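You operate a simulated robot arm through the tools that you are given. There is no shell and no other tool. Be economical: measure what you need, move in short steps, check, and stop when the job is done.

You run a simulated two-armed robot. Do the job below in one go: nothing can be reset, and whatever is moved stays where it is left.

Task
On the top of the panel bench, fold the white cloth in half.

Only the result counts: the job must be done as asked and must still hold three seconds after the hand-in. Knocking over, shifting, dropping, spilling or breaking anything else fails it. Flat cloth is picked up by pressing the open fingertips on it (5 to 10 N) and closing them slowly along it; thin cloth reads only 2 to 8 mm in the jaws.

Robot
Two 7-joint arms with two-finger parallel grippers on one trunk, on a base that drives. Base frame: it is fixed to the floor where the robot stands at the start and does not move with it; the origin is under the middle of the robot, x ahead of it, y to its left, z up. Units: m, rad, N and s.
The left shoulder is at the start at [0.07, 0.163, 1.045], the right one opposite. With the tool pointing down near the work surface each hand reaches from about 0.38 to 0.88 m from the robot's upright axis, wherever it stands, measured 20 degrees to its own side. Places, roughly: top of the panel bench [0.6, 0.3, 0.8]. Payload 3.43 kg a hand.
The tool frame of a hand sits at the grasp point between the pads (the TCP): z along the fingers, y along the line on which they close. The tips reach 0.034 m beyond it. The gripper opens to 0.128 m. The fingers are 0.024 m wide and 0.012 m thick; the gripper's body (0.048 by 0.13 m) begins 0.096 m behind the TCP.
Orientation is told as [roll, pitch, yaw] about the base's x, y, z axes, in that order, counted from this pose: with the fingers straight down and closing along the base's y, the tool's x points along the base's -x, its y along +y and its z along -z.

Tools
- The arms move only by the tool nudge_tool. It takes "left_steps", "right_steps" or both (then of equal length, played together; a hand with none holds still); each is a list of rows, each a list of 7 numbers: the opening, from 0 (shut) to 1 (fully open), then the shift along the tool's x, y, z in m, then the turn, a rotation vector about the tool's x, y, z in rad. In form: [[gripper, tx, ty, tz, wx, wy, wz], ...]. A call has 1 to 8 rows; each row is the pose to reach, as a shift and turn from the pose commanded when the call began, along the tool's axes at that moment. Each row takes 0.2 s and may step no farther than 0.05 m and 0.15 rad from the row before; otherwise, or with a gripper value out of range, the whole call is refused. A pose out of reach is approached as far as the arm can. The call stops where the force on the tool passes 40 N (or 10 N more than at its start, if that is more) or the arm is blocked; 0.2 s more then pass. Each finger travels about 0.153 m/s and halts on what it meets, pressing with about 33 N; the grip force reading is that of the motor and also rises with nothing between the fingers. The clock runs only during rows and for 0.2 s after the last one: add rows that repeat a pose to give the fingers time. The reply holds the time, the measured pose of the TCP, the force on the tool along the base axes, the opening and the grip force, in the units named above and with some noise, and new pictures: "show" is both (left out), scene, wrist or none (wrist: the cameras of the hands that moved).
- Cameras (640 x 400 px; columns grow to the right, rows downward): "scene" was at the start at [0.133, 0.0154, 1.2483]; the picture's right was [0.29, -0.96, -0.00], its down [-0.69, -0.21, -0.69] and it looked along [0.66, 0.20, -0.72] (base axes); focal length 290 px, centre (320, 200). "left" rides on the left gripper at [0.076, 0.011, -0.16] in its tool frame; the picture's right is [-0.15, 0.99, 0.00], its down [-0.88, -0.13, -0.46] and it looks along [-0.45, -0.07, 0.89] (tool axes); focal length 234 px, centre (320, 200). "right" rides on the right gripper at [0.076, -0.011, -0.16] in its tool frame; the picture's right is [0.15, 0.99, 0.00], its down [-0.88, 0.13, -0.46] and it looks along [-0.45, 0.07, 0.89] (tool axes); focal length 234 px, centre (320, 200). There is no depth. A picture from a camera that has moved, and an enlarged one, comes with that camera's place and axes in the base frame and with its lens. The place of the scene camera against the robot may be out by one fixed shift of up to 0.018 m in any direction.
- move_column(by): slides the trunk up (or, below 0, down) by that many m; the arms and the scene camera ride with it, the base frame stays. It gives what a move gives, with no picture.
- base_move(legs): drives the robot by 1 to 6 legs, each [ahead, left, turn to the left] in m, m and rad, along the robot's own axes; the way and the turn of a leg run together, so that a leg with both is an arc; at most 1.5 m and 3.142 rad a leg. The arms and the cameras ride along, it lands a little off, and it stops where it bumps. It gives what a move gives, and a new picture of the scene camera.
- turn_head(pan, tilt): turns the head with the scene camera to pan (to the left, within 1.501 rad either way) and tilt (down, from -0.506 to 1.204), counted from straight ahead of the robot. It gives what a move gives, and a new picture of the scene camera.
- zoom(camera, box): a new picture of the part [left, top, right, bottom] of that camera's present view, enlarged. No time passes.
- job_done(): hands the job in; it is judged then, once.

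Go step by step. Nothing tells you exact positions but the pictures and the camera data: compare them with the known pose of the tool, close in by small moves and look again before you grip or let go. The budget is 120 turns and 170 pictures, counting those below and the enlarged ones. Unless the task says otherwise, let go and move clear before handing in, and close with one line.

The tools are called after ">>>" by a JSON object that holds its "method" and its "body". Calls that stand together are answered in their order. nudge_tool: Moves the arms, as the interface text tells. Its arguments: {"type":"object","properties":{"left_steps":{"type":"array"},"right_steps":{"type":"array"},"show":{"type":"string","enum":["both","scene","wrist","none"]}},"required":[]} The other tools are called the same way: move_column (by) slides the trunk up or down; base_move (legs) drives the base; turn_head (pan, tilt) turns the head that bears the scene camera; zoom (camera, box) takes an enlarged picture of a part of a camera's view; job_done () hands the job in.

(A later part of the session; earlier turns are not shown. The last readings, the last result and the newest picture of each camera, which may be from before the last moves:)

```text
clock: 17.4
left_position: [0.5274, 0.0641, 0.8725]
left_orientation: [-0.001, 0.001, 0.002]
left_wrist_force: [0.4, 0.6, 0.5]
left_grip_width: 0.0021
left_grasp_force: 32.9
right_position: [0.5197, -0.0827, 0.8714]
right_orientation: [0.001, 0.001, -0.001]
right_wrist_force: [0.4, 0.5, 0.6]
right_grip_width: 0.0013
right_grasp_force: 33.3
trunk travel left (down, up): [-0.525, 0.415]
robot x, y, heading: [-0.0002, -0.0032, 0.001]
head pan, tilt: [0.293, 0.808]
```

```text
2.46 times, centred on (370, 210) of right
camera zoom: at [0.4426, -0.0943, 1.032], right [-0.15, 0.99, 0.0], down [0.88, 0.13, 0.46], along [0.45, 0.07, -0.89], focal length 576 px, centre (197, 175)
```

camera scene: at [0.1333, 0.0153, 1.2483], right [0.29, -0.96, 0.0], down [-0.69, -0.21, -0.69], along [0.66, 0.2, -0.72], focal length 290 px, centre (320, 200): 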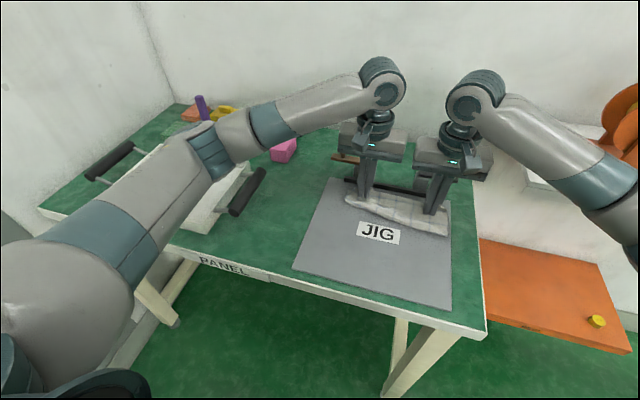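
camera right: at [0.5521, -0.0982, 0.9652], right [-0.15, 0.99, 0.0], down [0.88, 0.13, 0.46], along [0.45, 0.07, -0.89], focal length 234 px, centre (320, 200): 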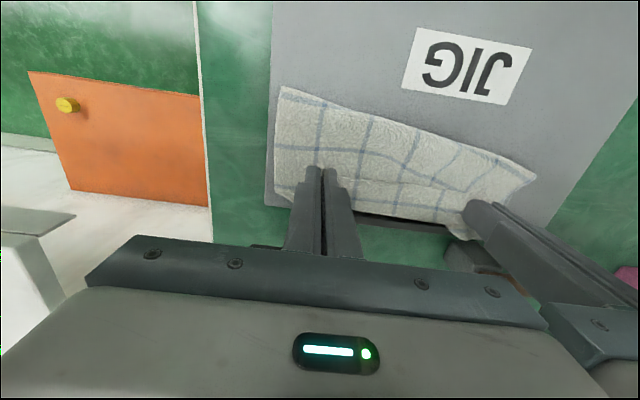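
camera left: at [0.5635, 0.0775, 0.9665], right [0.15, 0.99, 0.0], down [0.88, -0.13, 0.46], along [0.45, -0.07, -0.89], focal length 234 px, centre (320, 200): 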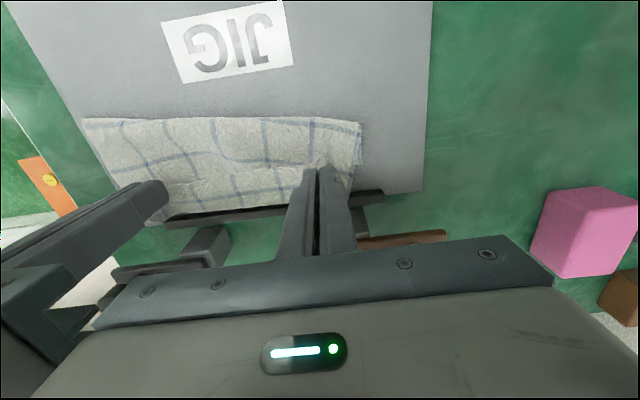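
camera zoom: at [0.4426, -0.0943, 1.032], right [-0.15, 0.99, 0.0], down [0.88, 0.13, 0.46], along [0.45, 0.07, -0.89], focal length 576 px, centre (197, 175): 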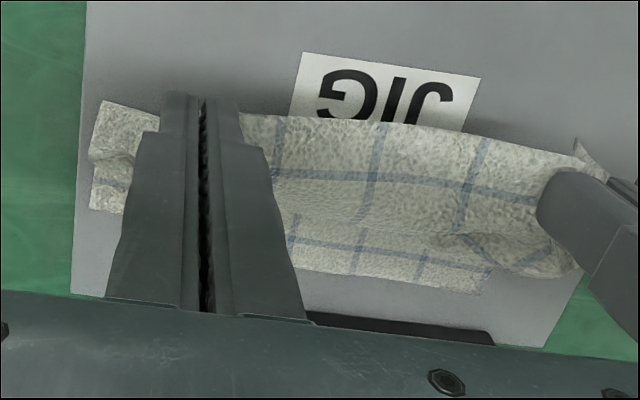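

The lower far edge hasn't moved: FL is about (0.633, 0.103) and FR about (0.609, −0.128). With the flap reaching about 33 mm ahead of the fingers, the right landing is x≈0.595 for the left hand and x≈0.580 for the right.

>>> {"method": "nudge_tool", "body": {"left_steps": [[0, -0.013, 0, 0.001, 0, 0, 0], [0, -0.026, 0, 0.006, 0, 0, 0], [0, -0.038, 0, 0.013, 0, 0, 0], [0, -0.048, 0, 0.022, 0, 0, 0], [0, -0.0565, 0, 0.033, 0, 0, 0], [0, -0.063, 0, 0.046, 0, 0, 0], [0, -0.067, 0, 0.06, 0, 0, 0], [0, -0.068, 0, 0.073, 0, 0, 0]], "right_steps": [[0, -0.012, 0, 0.001, 0, 0, 0], [0, -0.023, 0, 0.006, 0, 0, 0], [0, -0.034, 0, 0.013, 0, 0, 0], [0, -0.043, 0, 0.022, 0, 0, 0], [0, -0.051, 0, 0.033, 0, 0, 0], [0, -0.056, 0, 0.046, 0, 0, 0], [0, -0.06, 0, 0.06, 0, 0, 0], [0, -0.061, 0, 0.072, 0, 0, 0]], "show": "none"}}

>>> {"method": "zoom", "body": {"camera": "left", "box": [70, 90, 400, 270]}}

>>> {"method": "zoom", "body": {"camera": "right", "box": [240, 90, 570, 270]}}

```text
clock: 19.2
left_position: [0.5964, 0.0639, 0.7989]
left_orientation: [0.0, 0.0, 0.0]
left_wrist_force: [0.6, -0.2, 0.3]
left_grip_width: 0.0022
left_grasp_force: 32.8
right_position: [0.5799, -0.0844, 0.7974]
right_orientation: [-0.001, -0.002, -0.001]
right_wrist_force: [0.0, -0.2, -0.4]
right_grip_width: 0.0013
right_grasp_force: 33.4
trunk travel left (down, up): [-0.525, 0.415]
robot x, y, heading: [0.0003, -0.0018, -0.002]
head pan, tilt: [0.293, 0.808]
```

```text
1.94 times, centred on (235, 180) of left
camera zoom: at [0.5221, 0.0758, 0.9597], right [0.15, 0.99, 0.0], down [0.88, -0.13, 0.46], along [0.45, -0.07, -0.89], focal length 454 px, centre (485, 239)
```

zoom: 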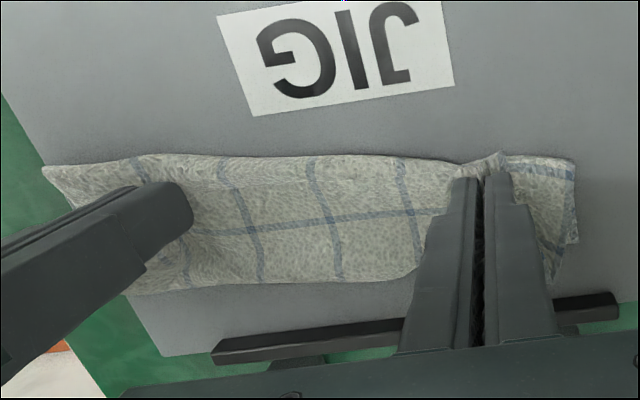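

```text
1.94 times, centred on (405, 180) of right
camera zoom: at [0.5029, -0.0956, 0.9578], right [-0.15, 0.99, 0.0], down [0.88, 0.13, 0.46], along [0.45, 0.07, -0.89], focal length 454 px, centre (155, 239)
```

zoom: 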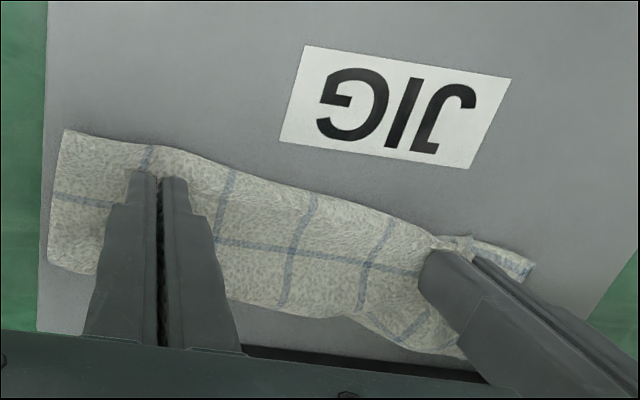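

I now see the mistake. The hands didn't rotate, so the cloth leaves the fingers on the front side and would lie as a Z instead of a half fold. The better plan is to fold the far edge toward me while pitching the hands, so first I'll lay the near edge back flat.

>>> {"method": "nudge_tool", "body": {"left_steps": [[0, 0.01, 0.001, -0.03, 0, 0, 0], [0, 0.03, 0.003, -0.055, 0, 0, 0], [0, 0.055, 0.006, -0.065, 0, 0, 0], [0, 0.08, 0.008, -0.06, 0, 0, 0], [0, 0.105, 0.011, -0.045, 0, 0, 0], [0, 0.125, 0.013, -0.028, 0, 0, 0], [0, 0.14, 0.015, -0.012, 0, 0, 0], [0, 0.147, 0.016, -0.002, 0, 0, 0]], "right_steps": [[0, 0.01, 0.001, -0.03, 0, 0, 0], [0, 0.03, 0.003, -0.055, 0, 0, 0], [0, 0.055, 0.006, -0.065, 0, 0, 0], [0, 0.08, 0.008, -0.06, 0, 0, 0], [0, 0.105, 0.011, -0.045, 0, 0, 0], [0, 0.125, 0.013, -0.028, 0, 0, 0], [0, 0.14, 0.014, -0.012, 0, 0, 0], [0, 0.145, 0.014, -0.002, 0, 0, 0]], "show": "both"}}

```text
clock: 21.0
left_position: [0.4489, 0.078, 0.8023]
left_orientation: [0.0, 0.002, 0.002]
left_wrist_force: [-0.6, -1.7, -0.1]
left_grip_width: 0.0017
left_grasp_force: 32.9
right_position: [0.4353, -0.0711, 0.8002]
right_orientation: [0.0, 0.0, -0.001]
right_wrist_force: [-0.8, 1.9, 0.8]
right_grip_width: 0.0011
right_grasp_force: 32.9
trunk travel left (down, up): [-0.525, 0.415]
robot x, y, heading: [0.002, -0.0005, -0.0]
head pan, tilt: [0.293, 0.808]
camera scene: at [0.133, 0.0153, 1.2483], right [0.29, -0.96, 0.0], down [-0.69, -0.21, -0.69], along [0.66, 0.2, -0.72], focal length 290 px, centre (320, 200)
camera right: at [0.3579, -0.082, 0.9597], right [-0.15, 0.99, 0.0], down [0.88, 0.13, 0.46], along [0.45, 0.07, -0.89], focal length 234 px, centre (320, 200)
camera left: at [0.3747, 0.0913, 0.9616], right [0.14, 0.99, 0.0], down [0.88, -0.13, 0.45], along [0.45, -0.07, -0.89], focal length 234 px, centre (320, 200)
```

scene: 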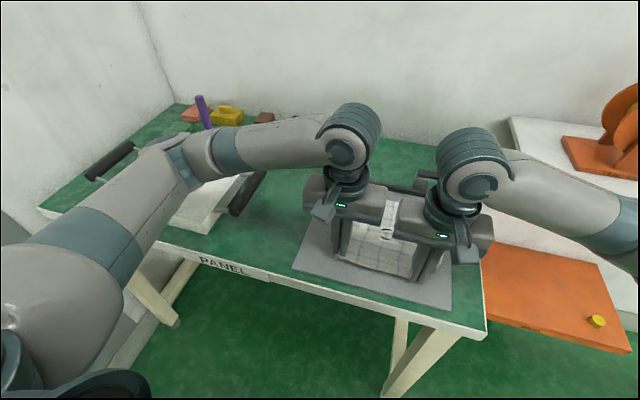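
right: 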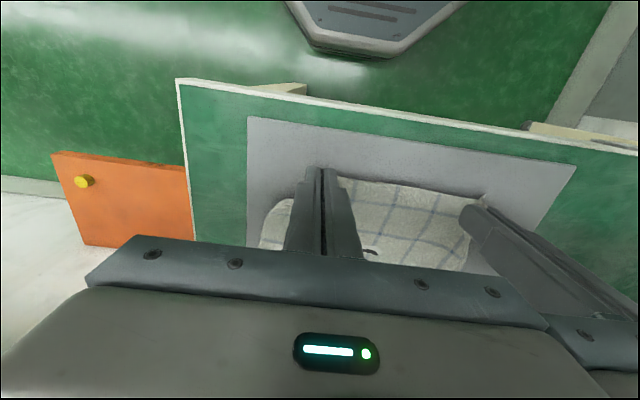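
left: 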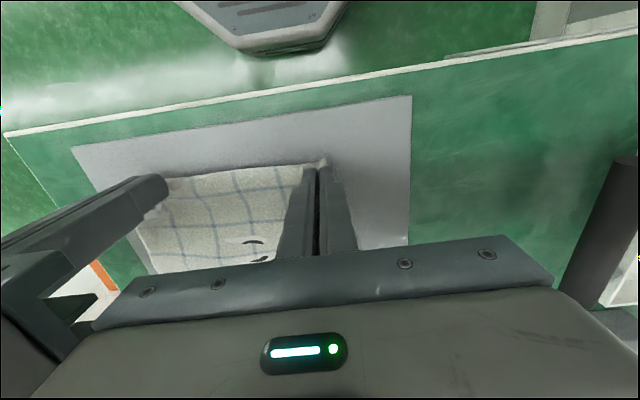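

The near edge is back roughly where it started. I'm lowering, opening to spread the pinches and lifting clear.

>>> {"method": "nudge_tool", "body": {"left_steps": [[0, 0, 0, 0.005, 0, 0, 0], [0.1, 0, 0, 0.007, 0, 0, 0], [0.2, 0, 0, 0.008, 0, 0, 0], [0.35, 0, 0.004, 0.008, 0, 0, 0], [0.35, 0, 0.004, -0.01, 0, 0, 0], [0.35, 0, 0.004, -0.05, 0, 0, 0], [0.35, 0.03, 0.02, -0.09, 0, 0, 0]], "right_steps": [[0, 0, 0, 0.004, 0, 0, 0], [0.1, 0, 0, 0.006, 0, 0, 0], [0.2, 0, 0, 0.007, 0, 0, 0], [0.35, 0, -0.004, 0.007, 0, 0, 0], [0.35, 0, -0.004, -0.01, 0, 0, 0], [0.35, 0, -0.004, -0.05, 0, 0, 0], [0.35, 0.03, -0.02, -0.09, 0, 0, 0]], "show": "wrist"}}

>>> {"method": "zoom", "body": {"camera": "scene", "box": [280, 140, 480, 320]}}

```text
refused: row 7 steps farther than a row can; nothing moved
```

```text
2.22 times, centred on (380, 230) of scene
camera zoom: at [0.133, 0.0153, 1.2483], right [0.29, -0.96, 0.0], down [-0.69, -0.21, -0.69], along [0.66, 0.2, -0.72], focal length 644 px, centre (187, 133)
```

zoom: 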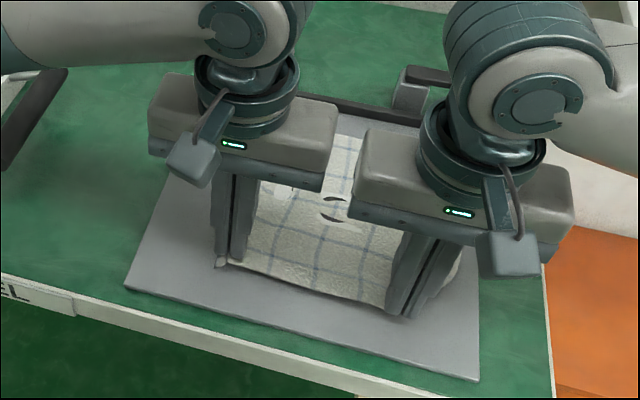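

The last row was too long a step, so I'm repeating the release with a shorter one.

>>> {"method": "nudge_tool", "body": {"left_steps": [[0, 0, 0, 0.005, 0, 0, 0], [0.1, 0, 0, 0.007, 0, 0, 0], [0.2, 0, 0, 0.008, 0, 0, 0], [0.35, 0, 0.004, 0.008, 0, 0, 0], [0.35, 0, 0.004, -0.01, 0, 0, 0], [0.35, 0, 0.004, -0.05, 0, 0, 0], [0.35, 0.02, 0.015, -0.08, 0, 0, 0], [0.35, 0.04, 0.03, -0.1, 0, 0, 0]], "right_steps": [[0, 0, 0, 0.004, 0, 0, 0], [0.1, 0, 0, 0.006, 0, 0, 0], [0.2, 0, 0, 0.007, 0, 0, 0], [0.35, 0, -0.004, 0.007, 0, 0, 0], [0.35, 0, -0.004, -0.01, 0, 0, 0], [0.35, 0, -0.004, -0.05, 0, 0, 0], [0.35, 0.02, -0.015, -0.08, 0, 0, 0], [0.35, 0.04, -0.03, -0.1, 0, 0, 0]], "show": "wrist"}}

>>> {"method": "zoom", "body": {"camera": "scene", "box": [280, 140, 480, 320]}}

```text
clock: 22.8
left_position: [0.409, 0.1091, 0.9031]
left_orientation: [0.0, -0.002, 0.002]
left_wrist_force: [0.3, -0.1, -0.1]
left_grip_width: 0.0444
left_grasp_force: 0.0
right_position: [0.3922, -0.1008, 0.9031]
right_orientation: [-0.003, -0.001, 0.001]
right_wrist_force: [0.0, -0.3, -0.1]
right_grip_width: 0.045
right_grasp_force: 0.0
trunk travel left (down, up): [-0.525, 0.415]
robot x, y, heading: [-0.0, -0.0023, 0.001]
head pan, tilt: [0.293, 0.808]
camera right: at [0.3155, -0.112, 1.0623], right [-0.15, 0.99, 0.0], down [0.88, 0.13, 0.46], along [0.45, 0.07, -0.89], focal length 234 px, centre (320, 200)
camera left: at [0.3329, 0.1217, 1.0648], right [0.15, 0.99, 0.0], down [0.88, -0.13, 0.46], along [0.45, -0.07, -0.89], focal length 234 px, centre (320, 200)
```

right: 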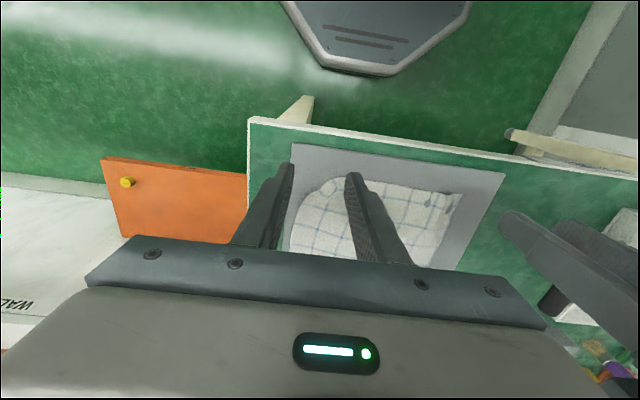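
left: 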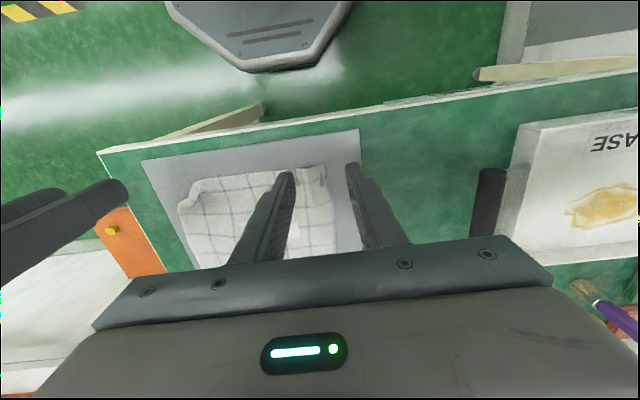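

```text
2.22 times, centred on (380, 230) of scene
camera zoom: at [0.1315, 0.0157, 1.2483], right [0.29, -0.96, 0.0], down [-0.69, -0.21, -0.69], along [0.66, 0.2, -0.72], focal length 644 px, centre (187, 133)
```

zoom: 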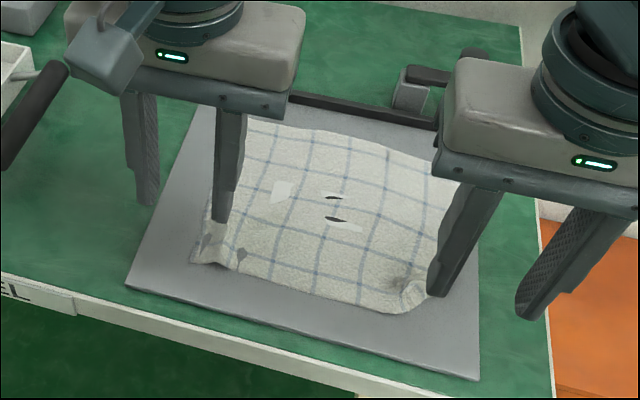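

The cloth is flat again, with small wrinkles at the two near corners. Next I'll drive back 0.15 m, so the hands have room to pitch over on the near side.

>>> {"method": "base_move", "body": {"legs": [[-0.15, 0, 0]]}}

```text
clock: 24.2
left_position: [0.2577, 0.1066, 0.9046]
left_orientation: [-0.001, -0.001, -0.006]
left_wrist_force: [-0.3, 0.6, -0.2]
left_grip_width: 0.0451
left_grasp_force: 0.0
right_position: [0.2416, -0.1018, 0.9026]
right_orientation: [-0.001, -0.002, -0.006]
right_wrist_force: [0.2, -0.1, 0.2]
right_grip_width: 0.0448
right_grasp_force: 0.1
trunk travel left (down, up): [-0.525, 0.415]
robot x, y, heading: [-0.1486, -0.0006, -0.001]
head pan, tilt: [0.293, 0.808]
camera scene: at [-0.018, 0.0151, 1.2484], right [0.28, -0.96, 0.0], down [-0.69, -0.2, -0.69], along [0.66, 0.2, -0.72], focal length 290 px, centre (320, 200)
```

scene: 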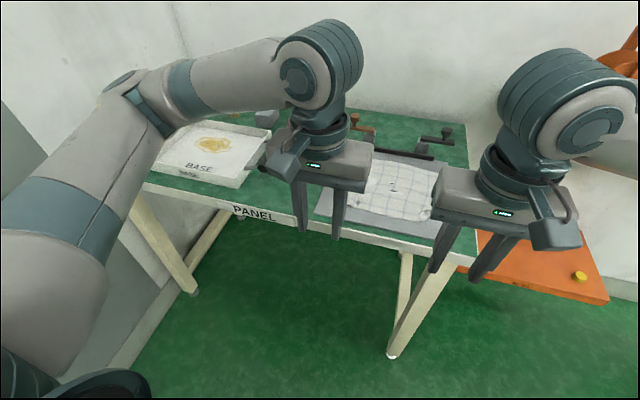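

I'll do a dry test, above the bench, of pitching both hands until the fingers point forward.

>>> {"method": "nudge_tool", "body": {"left_steps": [[0.3, -0.02, 0, 0, 0, -0.15, 0], [0.3, -0.04, 0, 0, 0, -0.3, 0], [0.3, -0.06, 0, 0, 0, -0.45, 0], [0.3, -0.08, 0, 0, 0, -0.6, 0], [0.3, -0.1, 0, 0, 0, -0.75, 0], [0.3, -0.12, 0, 0, 0, -0.9, 0], [0.3, -0.14, 0, 0, 0, -1.05, 0], [0.3, -0.16, 0, 0, 0, -1.2, 0]], "right_steps": [[0.3, -0.02, 0, 0, 0, -0.15, 0], [0.3, -0.04, 0, 0, 0, -0.3, 0], [0.3, -0.06, 0, 0, 0, -0.45, 0], [0.3, -0.08, 0, 0, 0, -0.6, 0], [0.3, -0.1, 0, 0, 0, -0.75, 0], [0.3, -0.12, 0, 0, 0, -0.9, 0], [0.3, -0.14, 0, 0, 0, -1.05, 0], [0.3, -0.16, 0, 0, 0, -1.2, 0]], "show": "both"}}

```text
clock: 26.0
left_position: [0.42, 0.109, 0.9049]
left_orientation: [0.003, -1.199, -0.006]
left_wrist_force: [-0.4, -0.1, -0.5]
left_grip_width: 0.0385
left_grasp_force: 0.0
left hand out of reach, approached as far as the arm can: row 5, 6, 7
right_position: [0.411, -0.0985, 0.8992]
right_orientation: [-0.006, -1.201, -0.001]
right_wrist_force: [-0.5, -0.5, 0.5]
right_grip_width: 0.0384
right_grasp_force: 0.1
right hand out of reach, approached as far as the arm can: row 4, 5, 6, 7, 8
trunk travel left (down, up): [-0.525, 0.415]
robot x, y, heading: [-0.1501, -0.0019, -0.004]
head pan, tilt: [0.293, 0.808]
camera scene: at [-0.0164, 0.0158, 1.2484], right [0.28, -0.96, 0.0], down [-0.69, -0.21, -0.69], along [0.66, 0.2, -0.72], focal length 290 px, centre (320, 200)
camera right: at [0.2343, -0.1101, 0.8866], right [-0.05, 0.99, -0.14], down [-0.11, 0.13, 0.99], along [0.99, 0.06, 0.1], focal length 234 px, centre (320, 200)
camera left: at [0.2448, 0.1207, 0.8927], right [0.06, 0.99, 0.14], down [-0.11, -0.13, 0.99], along [0.99, -0.07, 0.1], focal length 234 px, centre (320, 200)
```

scene: 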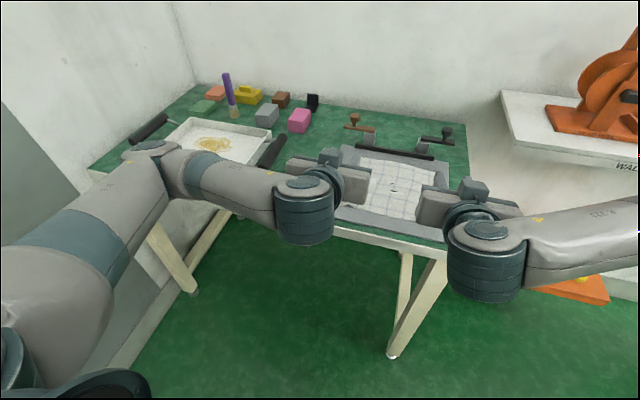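
right: 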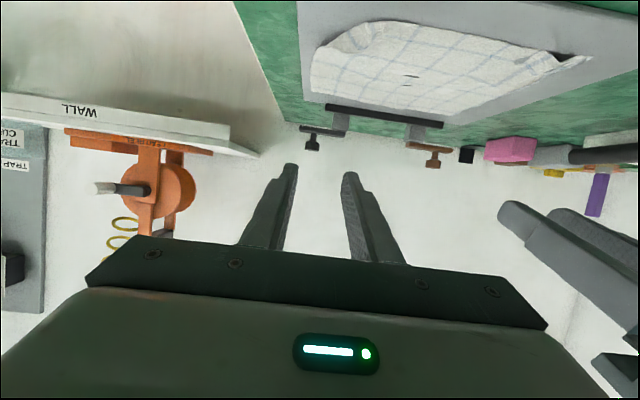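
left: 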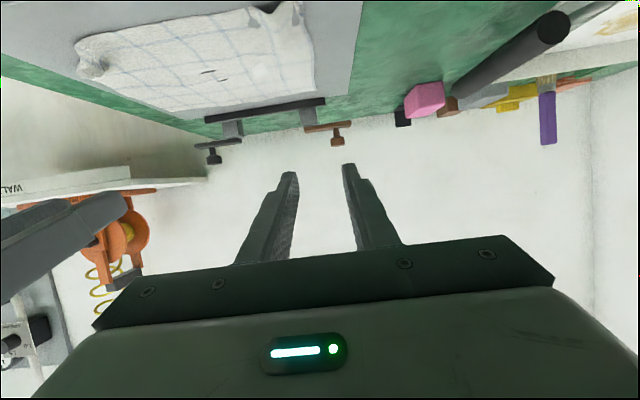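

Pitching works, within about a centimetre of the reach limit. From here I'll check the cloth's near corners.

>>> {"method": "zoom", "body": {"camera": "scene", "box": [320, 130, 470, 250]}}

>>> {"method": "zoom", "body": {"camera": "right", "box": [290, 0, 620, 140]}}

```text
3.33 times, centred on (395, 190) of scene
camera zoom: at [-0.0164, 0.0158, 1.2484], right [0.28, -0.96, 0.0], down [-0.69, -0.21, -0.69], along [0.66, 0.2, -0.72], focal length 966 px, centre (70, 233)
```

zoom: 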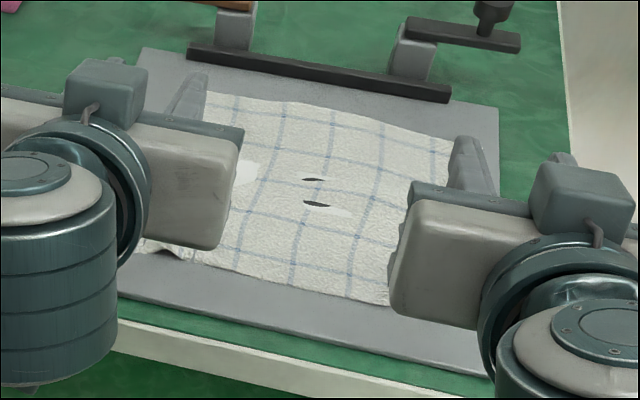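

```text
1.94 times, centred on (455, 70) of right
camera zoom: at [0.2343, -0.1101, 0.8866], right [-0.05, 0.99, -0.14], down [-0.11, 0.13, 0.99], along [0.99, 0.06, 0.1], focal length 454 px, centre (58, 452)
```

zoom: 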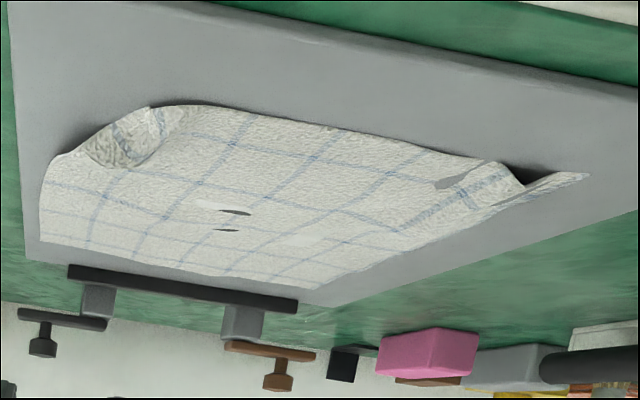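

The near-right corner has flipped over on itself and the near-left has a raised pleat, and both should be smoothed. I'll turn the hands back down and look at the corners from above.

>>> {"method": "nudge_tool", "body": {"left_steps": [[0.3, -0.007, 0.006, 0.008, 0, 0.15, 0], [0.3, -0.014, 0.012, 0.017, 0, 0.3, 0], [0.3, -0.021, 0.018, 0.026, 0, 0.45, 0], [0.3, -0.028, 0.024, 0.034, 0, 0.6, 0], [0.3, -0.036, 0.03, 0.043, 0, 0.75, 0], [0.3, -0.043, 0.036, 0.052, 0, 0.9, 0], [0.3, -0.05, 0.042, 0.06, 0, 1.05, 0], [0.3, -0.057, 0.05, 0.069, 0, 1.2, 0]], "right_steps": [[0.3, -0.007, -0.006, 0.008, 0, 0.15, 0], [0.3, -0.014, -0.012, 0.017, 0, 0.3, 0], [0.3, -0.021, -0.018, 0.026, 0, 0.45, 0], [0.3, -0.028, -0.024, 0.034, 0, 0.6, 0], [0.3, -0.036, -0.03, 0.043, 0, 0.75, 0], [0.3, -0.043, -0.036, 0.052, 0, 0.9, 0], [0.3, -0.05, -0.042, 0.06, 0, 1.05, 0], [0.3, -0.057, -0.05, 0.069, 0, 1.2, 0]], "show": "wrist"}}

```text
clock: 27.8
left_position: [0.5044, 0.1555, 0.9309]
left_orientation: [0.0, 0.003, -0.004]
left_wrist_force: [-0.1, 0.0, 0.1]
left_grip_width: 0.0383
left_grasp_force: 0.0
right_position: [0.4961, -0.1496, 0.9291]
right_orientation: [-0.001, 0.002, -0.006]
right_wrist_force: [-0.3, 0.3, 0.3]
right_grip_width: 0.0384
right_grasp_force: 0.0
trunk travel left (down, up): [-0.525, 0.415]
robot x, y, heading: [-0.1501, 0.0012, -0.005]
head pan, tilt: [0.293, 0.808]
camera right: at [0.4206, -0.1613, 1.0888], right [-0.14, 0.99, 0.0], down [0.88, 0.13, 0.45], along [0.45, 0.06, -0.89], focal length 234 px, centre (320, 200)
camera left: at [0.4314, 0.1684, 1.0912], right [0.15, 0.99, 0.0], down [0.88, -0.13, 0.45], along [0.45, -0.07, -0.89], focal length 234 px, centre (320, 200)
```

right: 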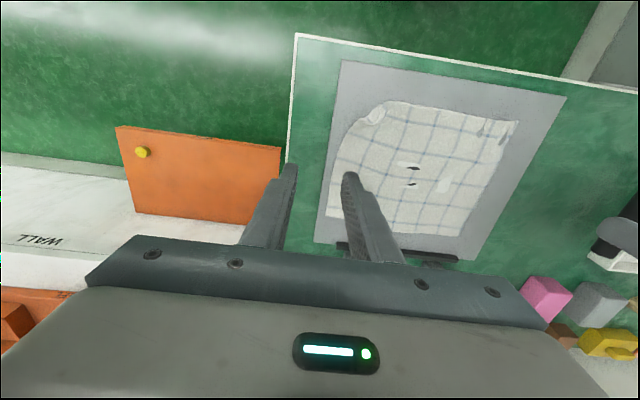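
left: 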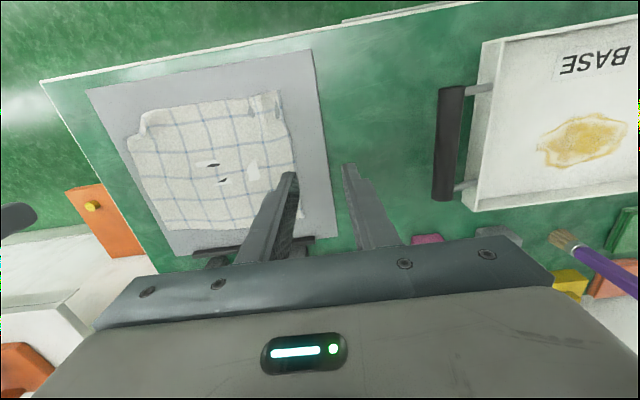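

>>> {"method": "zoom", "body": {"camera": "right", "box": [310, 80, 540, 250]}}

>>> {"method": "zoom", "body": {"camera": "left", "box": [100, 70, 330, 250]}}

```text
2.35 times, centred on (425, 165) of right
camera zoom: at [0.4206, -0.1613, 1.0888], right [-0.14, 0.99, 0.0], down [0.88, 0.13, 0.45], along [0.45, 0.06, -0.89], focal length 551 px, centre (73, 282)
```

zoom: 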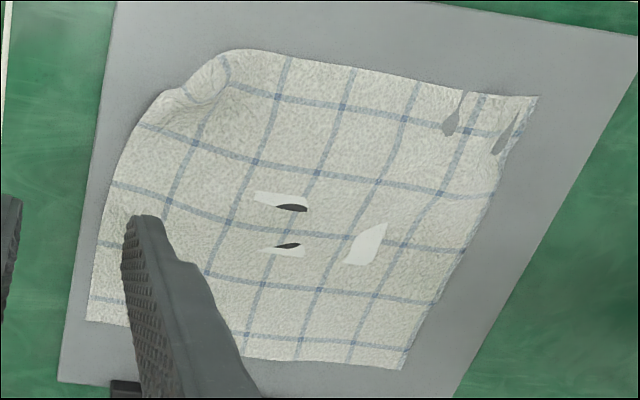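

```text
2.22 times, centred on (215, 160) of left
camera zoom: at [0.4314, 0.1684, 1.0912], right [0.15, 0.99, 0.0], down [0.88, -0.13, 0.45], along [0.45, -0.07, -0.89], focal length 520 px, centre (553, 289)
```

zoom: 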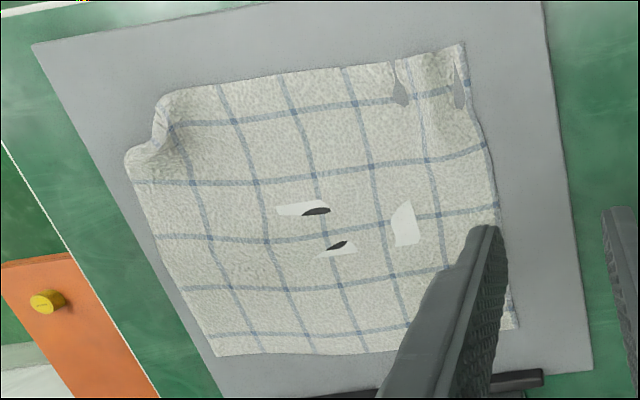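

The near-right corner is flipped inward by about 2 cm. I'll sweep it back out with the closed right fingertips, starting just inside the flap and touching lightly.

>>> {"method": "nudge_tool", "body": {"right_steps": [[0, 0.006, 0.02, 0.035, 0, 0, 0], [0, 0.012, 0.05, 0.07, 0, 0, 0], [0, 0.02, 0.073, 0.105, 0, 0, 0], [0, 0.02, 0.073, 0.125, 0, 0, 0]], "show": "wrist"}}

>>> {"method": "zoom", "body": {"camera": "left", "box": [100, 70, 330, 250]}}

```text
clock: 28.8
left_position: [0.5056, 0.1539, 0.9301]
left_orientation: [0.001, 0.001, -0.005]
left_wrist_force: [0.6, 0.2, 0.5]
left_grip_width: 0.0383
left_grasp_force: 0.0
right_position: [0.4765, -0.0752, 0.8027]
right_orientation: [0.0, 0.001, -0.006]
right_wrist_force: [-0.7, -0.5, -0.2]
right_grip_width: 0.0
right_grasp_force: 32.3
trunk travel left (down, up): [-0.525, 0.415]
robot x, y, heading: [-0.1524, -0.0015, -0.005]
head pan, tilt: [0.293, 0.808]
camera right: at [0.4001, -0.0871, 0.9626], right [-0.14, 0.99, 0.0], down [0.88, 0.12, 0.46], along [0.45, 0.06, -0.89], focal length 234 px, centre (320, 200)
```

right: 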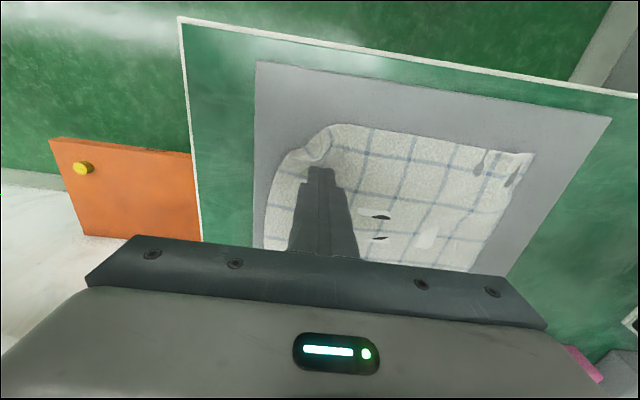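

```text
2.22 times, centred on (215, 160) of left
camera zoom: at [0.4305, 0.1679, 1.0915], right [0.15, 0.99, 0.0], down [0.88, -0.13, 0.45], along [0.45, -0.07, -0.89], focal length 520 px, centre (553, 289)
```

zoom: 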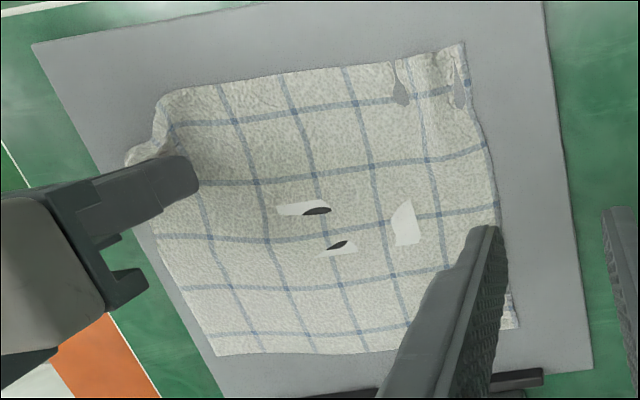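

>>> {"method": "zoom", "body": {"camera": "right", "box": [250, 100, 400, 220]}}

```text
3.33 times, centred on (325, 160) of right
camera zoom: at [0.4001, -0.0871, 0.9626], right [-0.14, 0.99, 0.0], down [0.88, 0.12, 0.46], along [0.45, 0.06, -0.89], focal length 781 px, centre (303, 333)
```

zoom: 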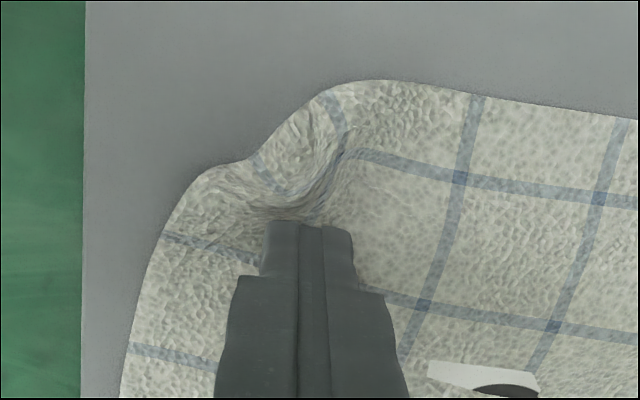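

The flap's inner tip lies right beside the fingertip. I'll lower to light contact and sweep outward across it.

>>> {"method": "nudge_tool", "body": {"right_steps": [[0, 0, 0, 0.006, 0, 0, 0], [0, 0, 0, 0.0095, 0, 0, 0], [0, 0.009, -0.008, 0.0095, 0, 0, 0], [0, 0.019, -0.016, 0.009, 0, 0, 0], [0, 0.029, -0.024, 0.009, 0, 0, 0], [0, 0.038, -0.032, 0.008, 0, 0, 0], [0, 0.047, -0.04, 0.007, 0, 0, 0], [0, 0.06, -0.05, 0.0, 0, 0, 0]], "show": "wrist"}}

>>> {"method": "zoom", "body": {"camera": "left", "box": [100, 70, 330, 250]}}

```text
clock: 30.6
left_position: [0.5031, 0.1547, 0.9328]
left_orientation: [-0.001, -0.001, -0.006]
left_wrist_force: [-1.4, -0.2, 0.9]
left_grip_width: 0.0385
left_grasp_force: 0.0
right_position: [0.4148, -0.1274, 0.8031]
right_orientation: [0.0, -0.001, -0.005]
right_wrist_force: [-0.6, -0.5, 0.5]
right_grip_width: 0.0002
right_grasp_force: 32.8
trunk travel left (down, up): [-0.525, 0.415]
robot x, y, heading: [-0.144, 0.0028, -0.001]
head pan, tilt: [0.293, 0.808]
camera right: at [0.3389, -0.1378, 0.9633], right [-0.14, 0.99, 0.0], down [0.88, 0.13, 0.46], along [0.45, 0.06, -0.89], focal length 234 px, centre (320, 200)
```

right: 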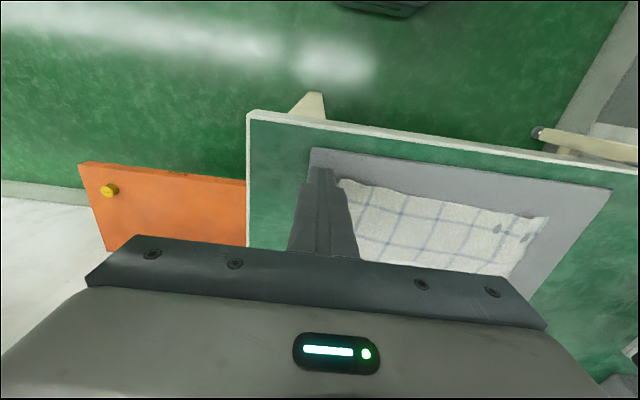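

```text
2.22 times, centred on (215, 160) of left
camera zoom: at [0.4299, 0.1681, 1.0918], right [0.15, 0.99, 0.0], down [0.88, -0.13, 0.46], along [0.45, -0.07, -0.89], focal length 520 px, centre (553, 289)
```

zoom: 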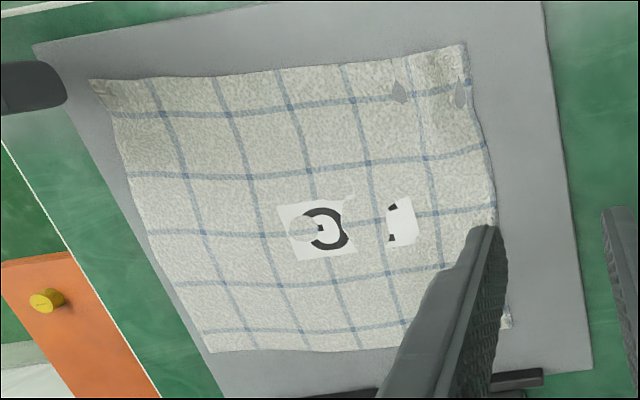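

That unfolded the corner cleanly. I'll do the same outward sweep on the left pleat.

>>> {"method": "nudge_tool", "body": {"left_steps": [[0.1, 0.012, -0.018, 0.035, 0, 0, 0], [0, 0.025, -0.036, 0.07, 0, 0, 0], [0, 0.038, -0.055, 0.1, 0, 0, 0], [0, 0.05, -0.075, 0.127, 0, 0, 0], [0, 0.05, -0.075, 0.138, 0, 0, 0], [0, 0.054, -0.06, 0.138, 0, 0, 0], [0, 0.059, -0.045, 0.138, 0, 0, 0], [0, 0.064, -0.03, 0.1365, 0, 0, 0]], "right_steps": [[0, 0.005, -0.02, -0.01, 0, 0, 0], [0, 0.01, -0.04, -0.02, 0, 0, 0], [0, 0.01, -0.04, -0.03, 0, 0, 0], [0, 0.01, -0.04, -0.03, 0, 0, 0], [0, 0.01, -0.04, -0.03, 0, 0, 0], [0, 0.01, -0.04, -0.03, 0, 0, 0], [0, 0.01, -0.04, -0.03, 0, 0, 0], [0, 0.01, -0.04, -0.03, 0, 0, 0]], "show": "wrist"}}

```text
clock: 32.4
left_position: [0.4395, 0.1254, 0.7936]
left_orientation: [-0.002, 0.0, -0.004]
left_wrist_force: [0.3, 0.3, -0.8]
left_grip_width: 0.0
left_grasp_force: 32.6
right_position: [0.4052, -0.166, 0.8332]
right_orientation: [-0.002, 0.001, -0.004]
right_wrist_force: [-0.5, 0.9, -0.3]
right_grip_width: 0.0001
right_grasp_force: 33.4
trunk travel left (down, up): [-0.525, 0.415]
robot x, y, heading: [-0.1484, -0.0005, -0.003]
head pan, tilt: [0.293, 0.808]
camera right: at [0.3285, -0.1759, 0.9925], right [-0.14, 0.99, 0.0], down [0.88, 0.13, 0.46], along [0.45, 0.06, -0.89], focal length 234 px, centre (320, 200)
camera left: at [0.3647, 0.138, 0.9545], right [0.15, 0.99, 0.0], down [0.88, -0.13, 0.46], along [0.45, -0.07, -0.89], focal length 234 px, centre (320, 200)
```

right: 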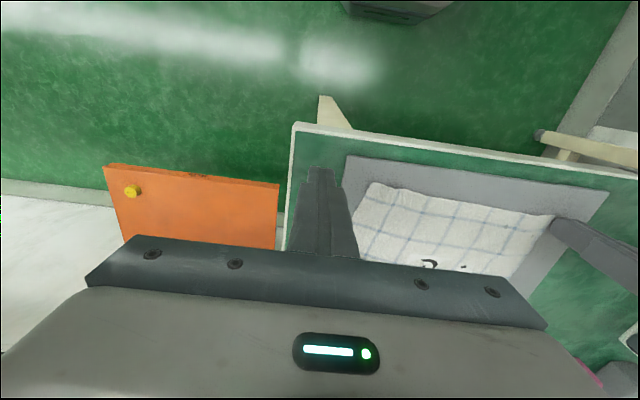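
left: 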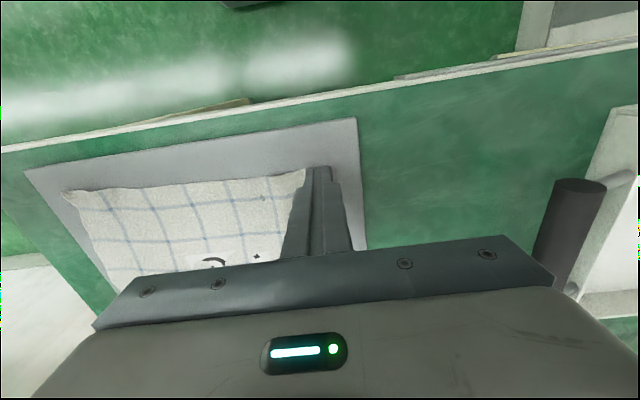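

Both near corners look flat. Next I'll raise the hands and move forward to view the far corners.

>>> {"method": "nudge_tool", "body": {"left_steps": [[0, 0, 0.01, -0.04, 0, 0, 0], [0, 0, 0.02, -0.08, 0, 0, 0], [0.1, -0.03, 0.03, -0.1, 0, 0, 0], [0.2, -0.07, 0.035, -0.1, 0, 0, 0], [0.25, -0.11, 0.035, -0.1, 0, 0, 0], [0.25, -0.15, 0.035, -0.1, 0, 0, 0]], "right_steps": [[0, 0, -0.002, -0.03, 0, 0, 0], [0, -0.01, -0.004, -0.06, 0, 0, 0], [0.1, -0.05, -0.004, -0.06, 0, 0, 0], [0.2, -0.095, -0.004, -0.06, 0, 0, 0], [0.25, -0.14, -0.004, -0.06, 0, 0, 0], [0.25, -0.18, -0.004, -0.06, 0, 0, 0]], "show": "scene"}}

>>> {"method": "zoom", "body": {"camera": "left", "box": [70, 50, 340, 240]}}

>>> {"method": "zoom", "body": {"camera": "right", "box": [300, 50, 570, 240]}}

```text
clock: 33.8
left_position: [0.5926, 0.1601, 0.8968]
left_orientation: [0.0, 0.001, -0.005]
left_wrist_force: [0.9, -0.2, -0.9]
left_grip_width: 0.0321
left_grasp_force: 0.0
right_position: [0.5865, -0.1686, 0.8888]
right_orientation: [0.0, 0.003, -0.006]
right_wrist_force: [0.6, -0.5, 0.1]
right_grip_width: 0.032
right_grasp_force: 0.1
trunk travel left (down, up): [-0.525, 0.415]
robot x, y, heading: [-0.1519, -0.001, -0.007]
head pan, tilt: [0.293, 0.808]
camera scene: at [-0.0154, 0.0151, 1.2481], right [0.28, -0.96, 0.0], down [-0.69, -0.2, -0.69], along [0.66, 0.2, -0.72], focal length 290 px, centre (320, 200)
```

scene: 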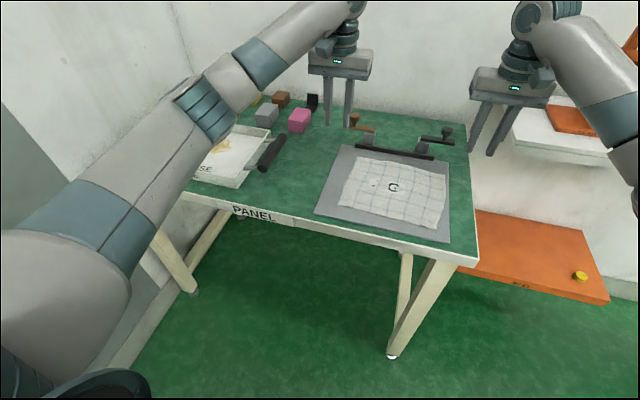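

```text
2.11 times, centred on (205, 145) of left
camera zoom: at [0.5191, 0.1734, 1.0575], right [0.15, 0.99, 0.0], down [0.88, -0.13, 0.45], along [0.45, -0.07, -0.89], focal length 493 px, centre (562, 316)
```

zoom: 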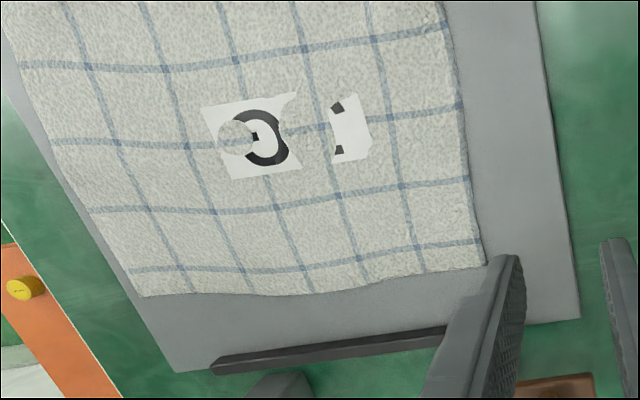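

```text
2.11 times, centred on (435, 145) of right
camera zoom: at [0.5097, -0.1799, 1.0489], right [-0.14, 0.99, 0.0], down [0.88, 0.13, 0.45], along [0.45, 0.06, -0.89], focal length 493 px, centre (78, 316)
```

zoom: 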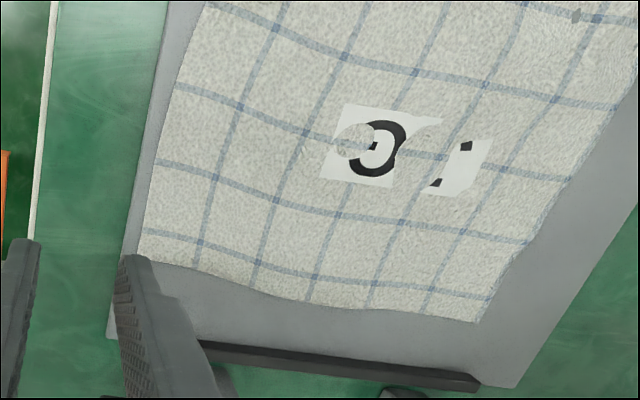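

Far corners: FL≈(0.625, 0.105) and FR≈(0.613, −0.129). Near corners: NL≈(0.435, 0.12) and NR≈(0.418, −0.111). I'll back up another 6 cm for pitch clearance, then grip the far edge.

>>> {"method": "base_move", "body": {"legs": [[-0.06, 0, 0]]}}

```text
clock: 34.7
left_position: [0.5295, 0.161, 0.8983]
left_orientation: [0.0, -0.002, -0.004]
left_wrist_force: [0.9, 0.3, 0.0]
left_grip_width: 0.0321
left_grasp_force: 0.1
right_position: [0.5226, -0.1666, 0.891]
right_orientation: [0.0, -0.001, -0.007]
right_wrist_force: [-0.1, 1.0, 1.0]
right_grip_width: 0.0318
right_grasp_force: 0.0
trunk travel left (down, up): [-0.525, 0.415]
robot x, y, heading: [-0.2097, -0.0024, 0.004]
head pan, tilt: [0.293, 0.808]
camera scene: at [-0.0782, 0.0154, 1.2484], right [0.28, -0.96, 0.0], down [-0.69, -0.21, -0.69], along [0.66, 0.2, -0.72], focal length 290 px, centre (320, 200)
```

scene: 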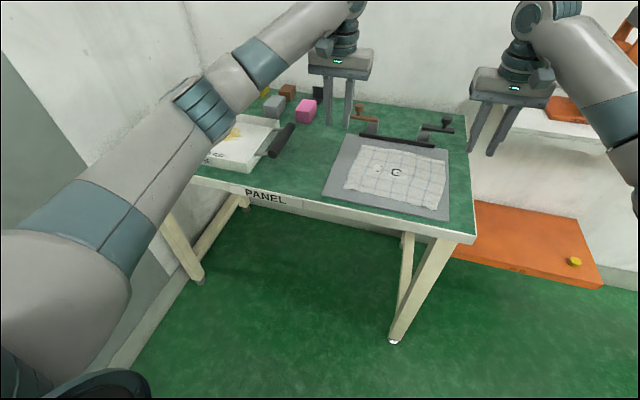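

I'm moving both hands to hover just above the far-edge grip points.

>>> {"method": "nudge_tool", "body": {"left_steps": [[0.3, -0.02, -0.02, 0.0, 0, 0, 0], [0.3, -0.045, -0.045, 0.01, 0, 0, 0], [0.3, -0.07, -0.07, 0.03, 0, 0, 0], [0.3, -0.0815, -0.086, 0.06, 0, 0, 0], [0.3, -0.0815, -0.086, 0.085, 0, 0, 0], [0.3, -0.0815, -0.086, 0.095, 0, 0, 0]], "right_steps": [[0.3, -0.02, 0.015, 0.0, 0, 0, 0], [0.3, -0.045, 0.035, 0.01, 0, 0, 0], [0.3, -0.07, 0.055, 0.03, 0, 0, 0], [0.3, -0.079, 0.0676, 0.055, 0, 0, 0], [0.3, -0.079, 0.0676, 0.078, 0, 0, 0], [0.3, -0.079, 0.0676, 0.088, 0, 0, 0]], "show": "wrist"}}

```text
clock: 36.1
left_position: [0.6127, 0.0749, 0.8045]
left_orientation: [-0.002, -0.004, -0.004]
left_wrist_force: [0.6, 0.2, 0.2]
left_grip_width: 0.0386
left_grasp_force: 0.0
left hand out of reach, approached as far as the arm can: row 4
right_position: [0.6056, -0.1012, 0.8009]
right_orientation: [0.0, 0.0, -0.004]
right_wrist_force: [0.6, 0.0, -0.1]
right_grip_width: 0.0386
right_grasp_force: 0.1
trunk travel left (down, up): [-0.525, 0.415]
robot x, y, heading: [-0.209, -0.0008, -0.003]
head pan, tilt: [0.293, 0.808]
camera right: at [0.5293, -0.112, 0.9613], right [-0.14, 0.99, 0.0], down [0.88, 0.13, 0.46], along [0.45, 0.06, -0.89], focal length 234 px, centre (320, 200)
camera left: at [0.5372, 0.0871, 0.9649], right [0.15, 0.99, 0.0], down [0.88, -0.13, 0.46], along [0.45, -0.07, -0.89], focal length 234 px, centre (320, 200)
```

right: 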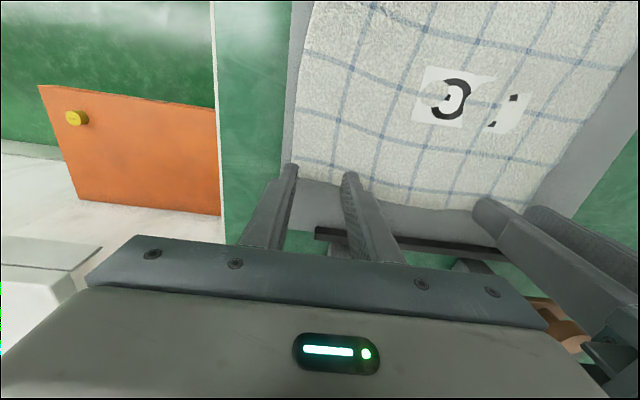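
left: 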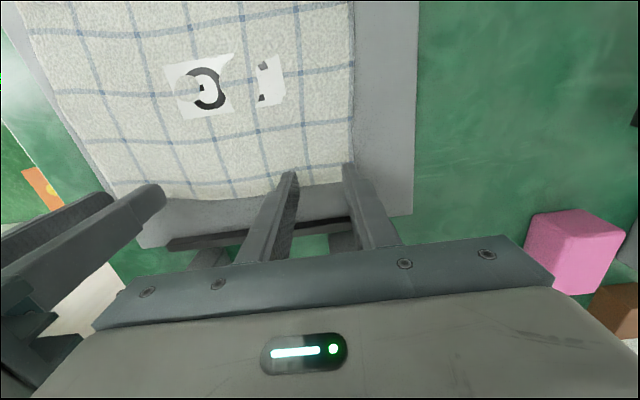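

The tips are slightly too close to the edge, so I'm shifting each one inward a little before pressing.

>>> {"method": "nudge_tool", "body": {"left_steps": [[0.28, 0.006, -0.006, 0, 0, 0, 0], [0.28, 0.006, -0.006, 0.006, 0, 0, 0], [0.28, 0.006, -0.006, 0.0105, 0, 0, 0]], "right_steps": [[0.28, 0.011, 0.007, 0, 0, 0, 0], [0.28, 0.011, 0.007, 0.003, 0, 0, 0], [0.28, 0.011, 0.007, 0.007, 0, 0, 0]], "show": "wrist"}}

>>> {"method": "zoom", "body": {"camera": "left", "box": [220, 120, 420, 240]}}

>>> {"method": "zoom", "body": {"camera": "right", "box": [220, 120, 420, 240]}}

```text
clock: 36.9
left_position: [0.6072, 0.0669, 0.7931]
left_orientation: [0.0, 0.0, -0.004]
left_wrist_force: [-0.3, -0.1, 0.9]
left_grip_width: 0.0357
left_grasp_force: 0.0
right_position: [0.5942, -0.0931, 0.7948]
right_orientation: [-0.001, -0.001, -0.005]
right_wrist_force: [0.0, -0.1, 0.6]
right_grip_width: 0.0359
right_grasp_force: 0.1
trunk travel left (down, up): [-0.525, 0.415]
robot x, y, heading: [-0.2076, -0.0009, -0.005]
head pan, tilt: [0.293, 0.808]
camera right: at [0.5171, -0.1047, 0.9546], right [-0.14, 0.99, 0.0], down [0.88, 0.13, 0.46], along [0.45, 0.06, -0.89], focal length 234 px, centre (320, 200)
camera left: at [0.5335, 0.0799, 0.954], right [0.15, 0.99, 0.0], down [0.88, -0.13, 0.45], along [0.45, -0.07, -0.89], focal length 234 px, centre (320, 200)
```

right: 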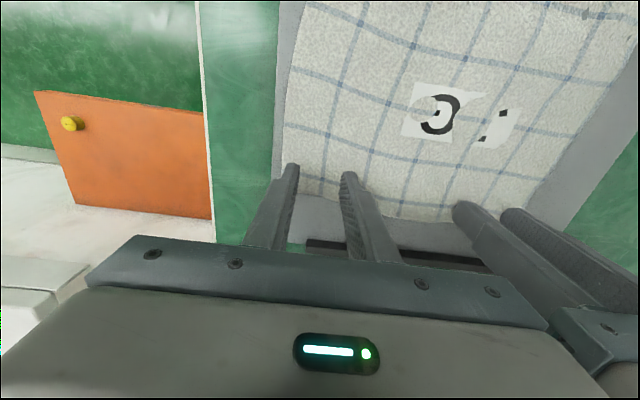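
left: 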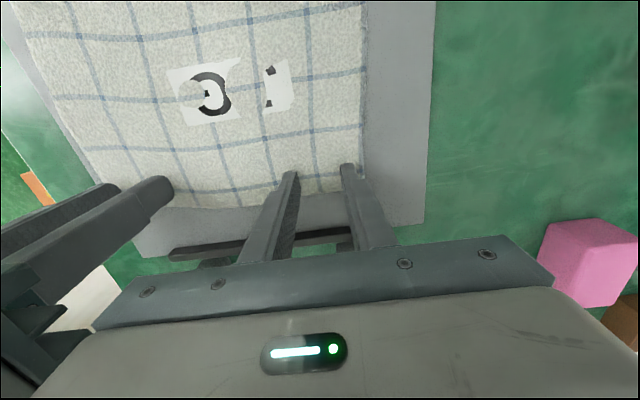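

```text
3.20 times, centred on (320, 180) of left
camera zoom: at [0.5335, 0.0799, 0.954], right [0.15, 0.99, 0.0], down [0.88, -0.13, 0.45], along [0.45, -0.07, -0.89], focal length 749 px, centre (320, 264)
```

zoom: 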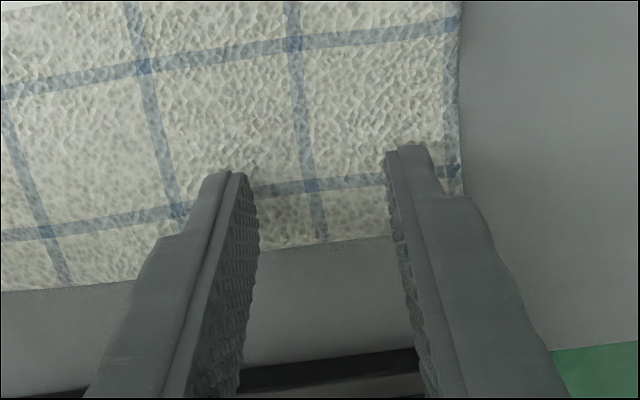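

```text
3.20 times, centred on (320, 180) of right
camera zoom: at [0.5171, -0.1047, 0.9546], right [-0.14, 0.99, 0.0], down [0.88, 0.13, 0.46], along [0.45, 0.06, -0.89], focal length 749 px, centre (320, 264)
```

zoom: 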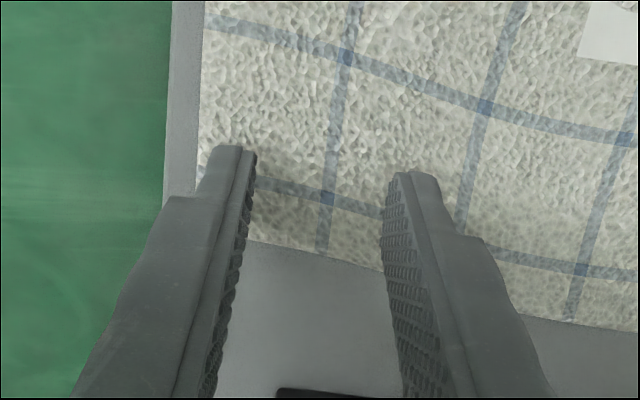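

Both hands are well placed, about 18 mm inside the far edge. I'm pressing now.

>>> {"method": "nudge_tool", "body": {"left_steps": [[0.28, 0, 0, 0.001, 0, 0, 0], [0.28, 0, 0, 0.002, 0, 0, 0]], "right_steps": [[0.28, 0, 0, 0.002, 0, 0, 0], [0.28, 0, 0, 0.0035, 0, 0, 0]], "show": "none"}}

```text
clock: 37.5
left_position: [0.6084, 0.0691, 0.791]
left_orientation: [0.001, 0.003, -0.004]
left_wrist_force: [1.1, 0.1, 2.5]
left_grip_width: 0.036
left_grasp_force: 0.1
right_position: [0.5919, -0.0925, 0.7919]
right_orientation: [-0.002, 0.0, -0.004]
right_wrist_force: [0.2, 0.8, -0.2]
right_grip_width: 0.0356
right_grasp_force: 0.1
trunk travel left (down, up): [-0.525, 0.415]
robot x, y, heading: [-0.2091, 0.0003, -0.003]
head pan, tilt: [0.293, 0.808]
```

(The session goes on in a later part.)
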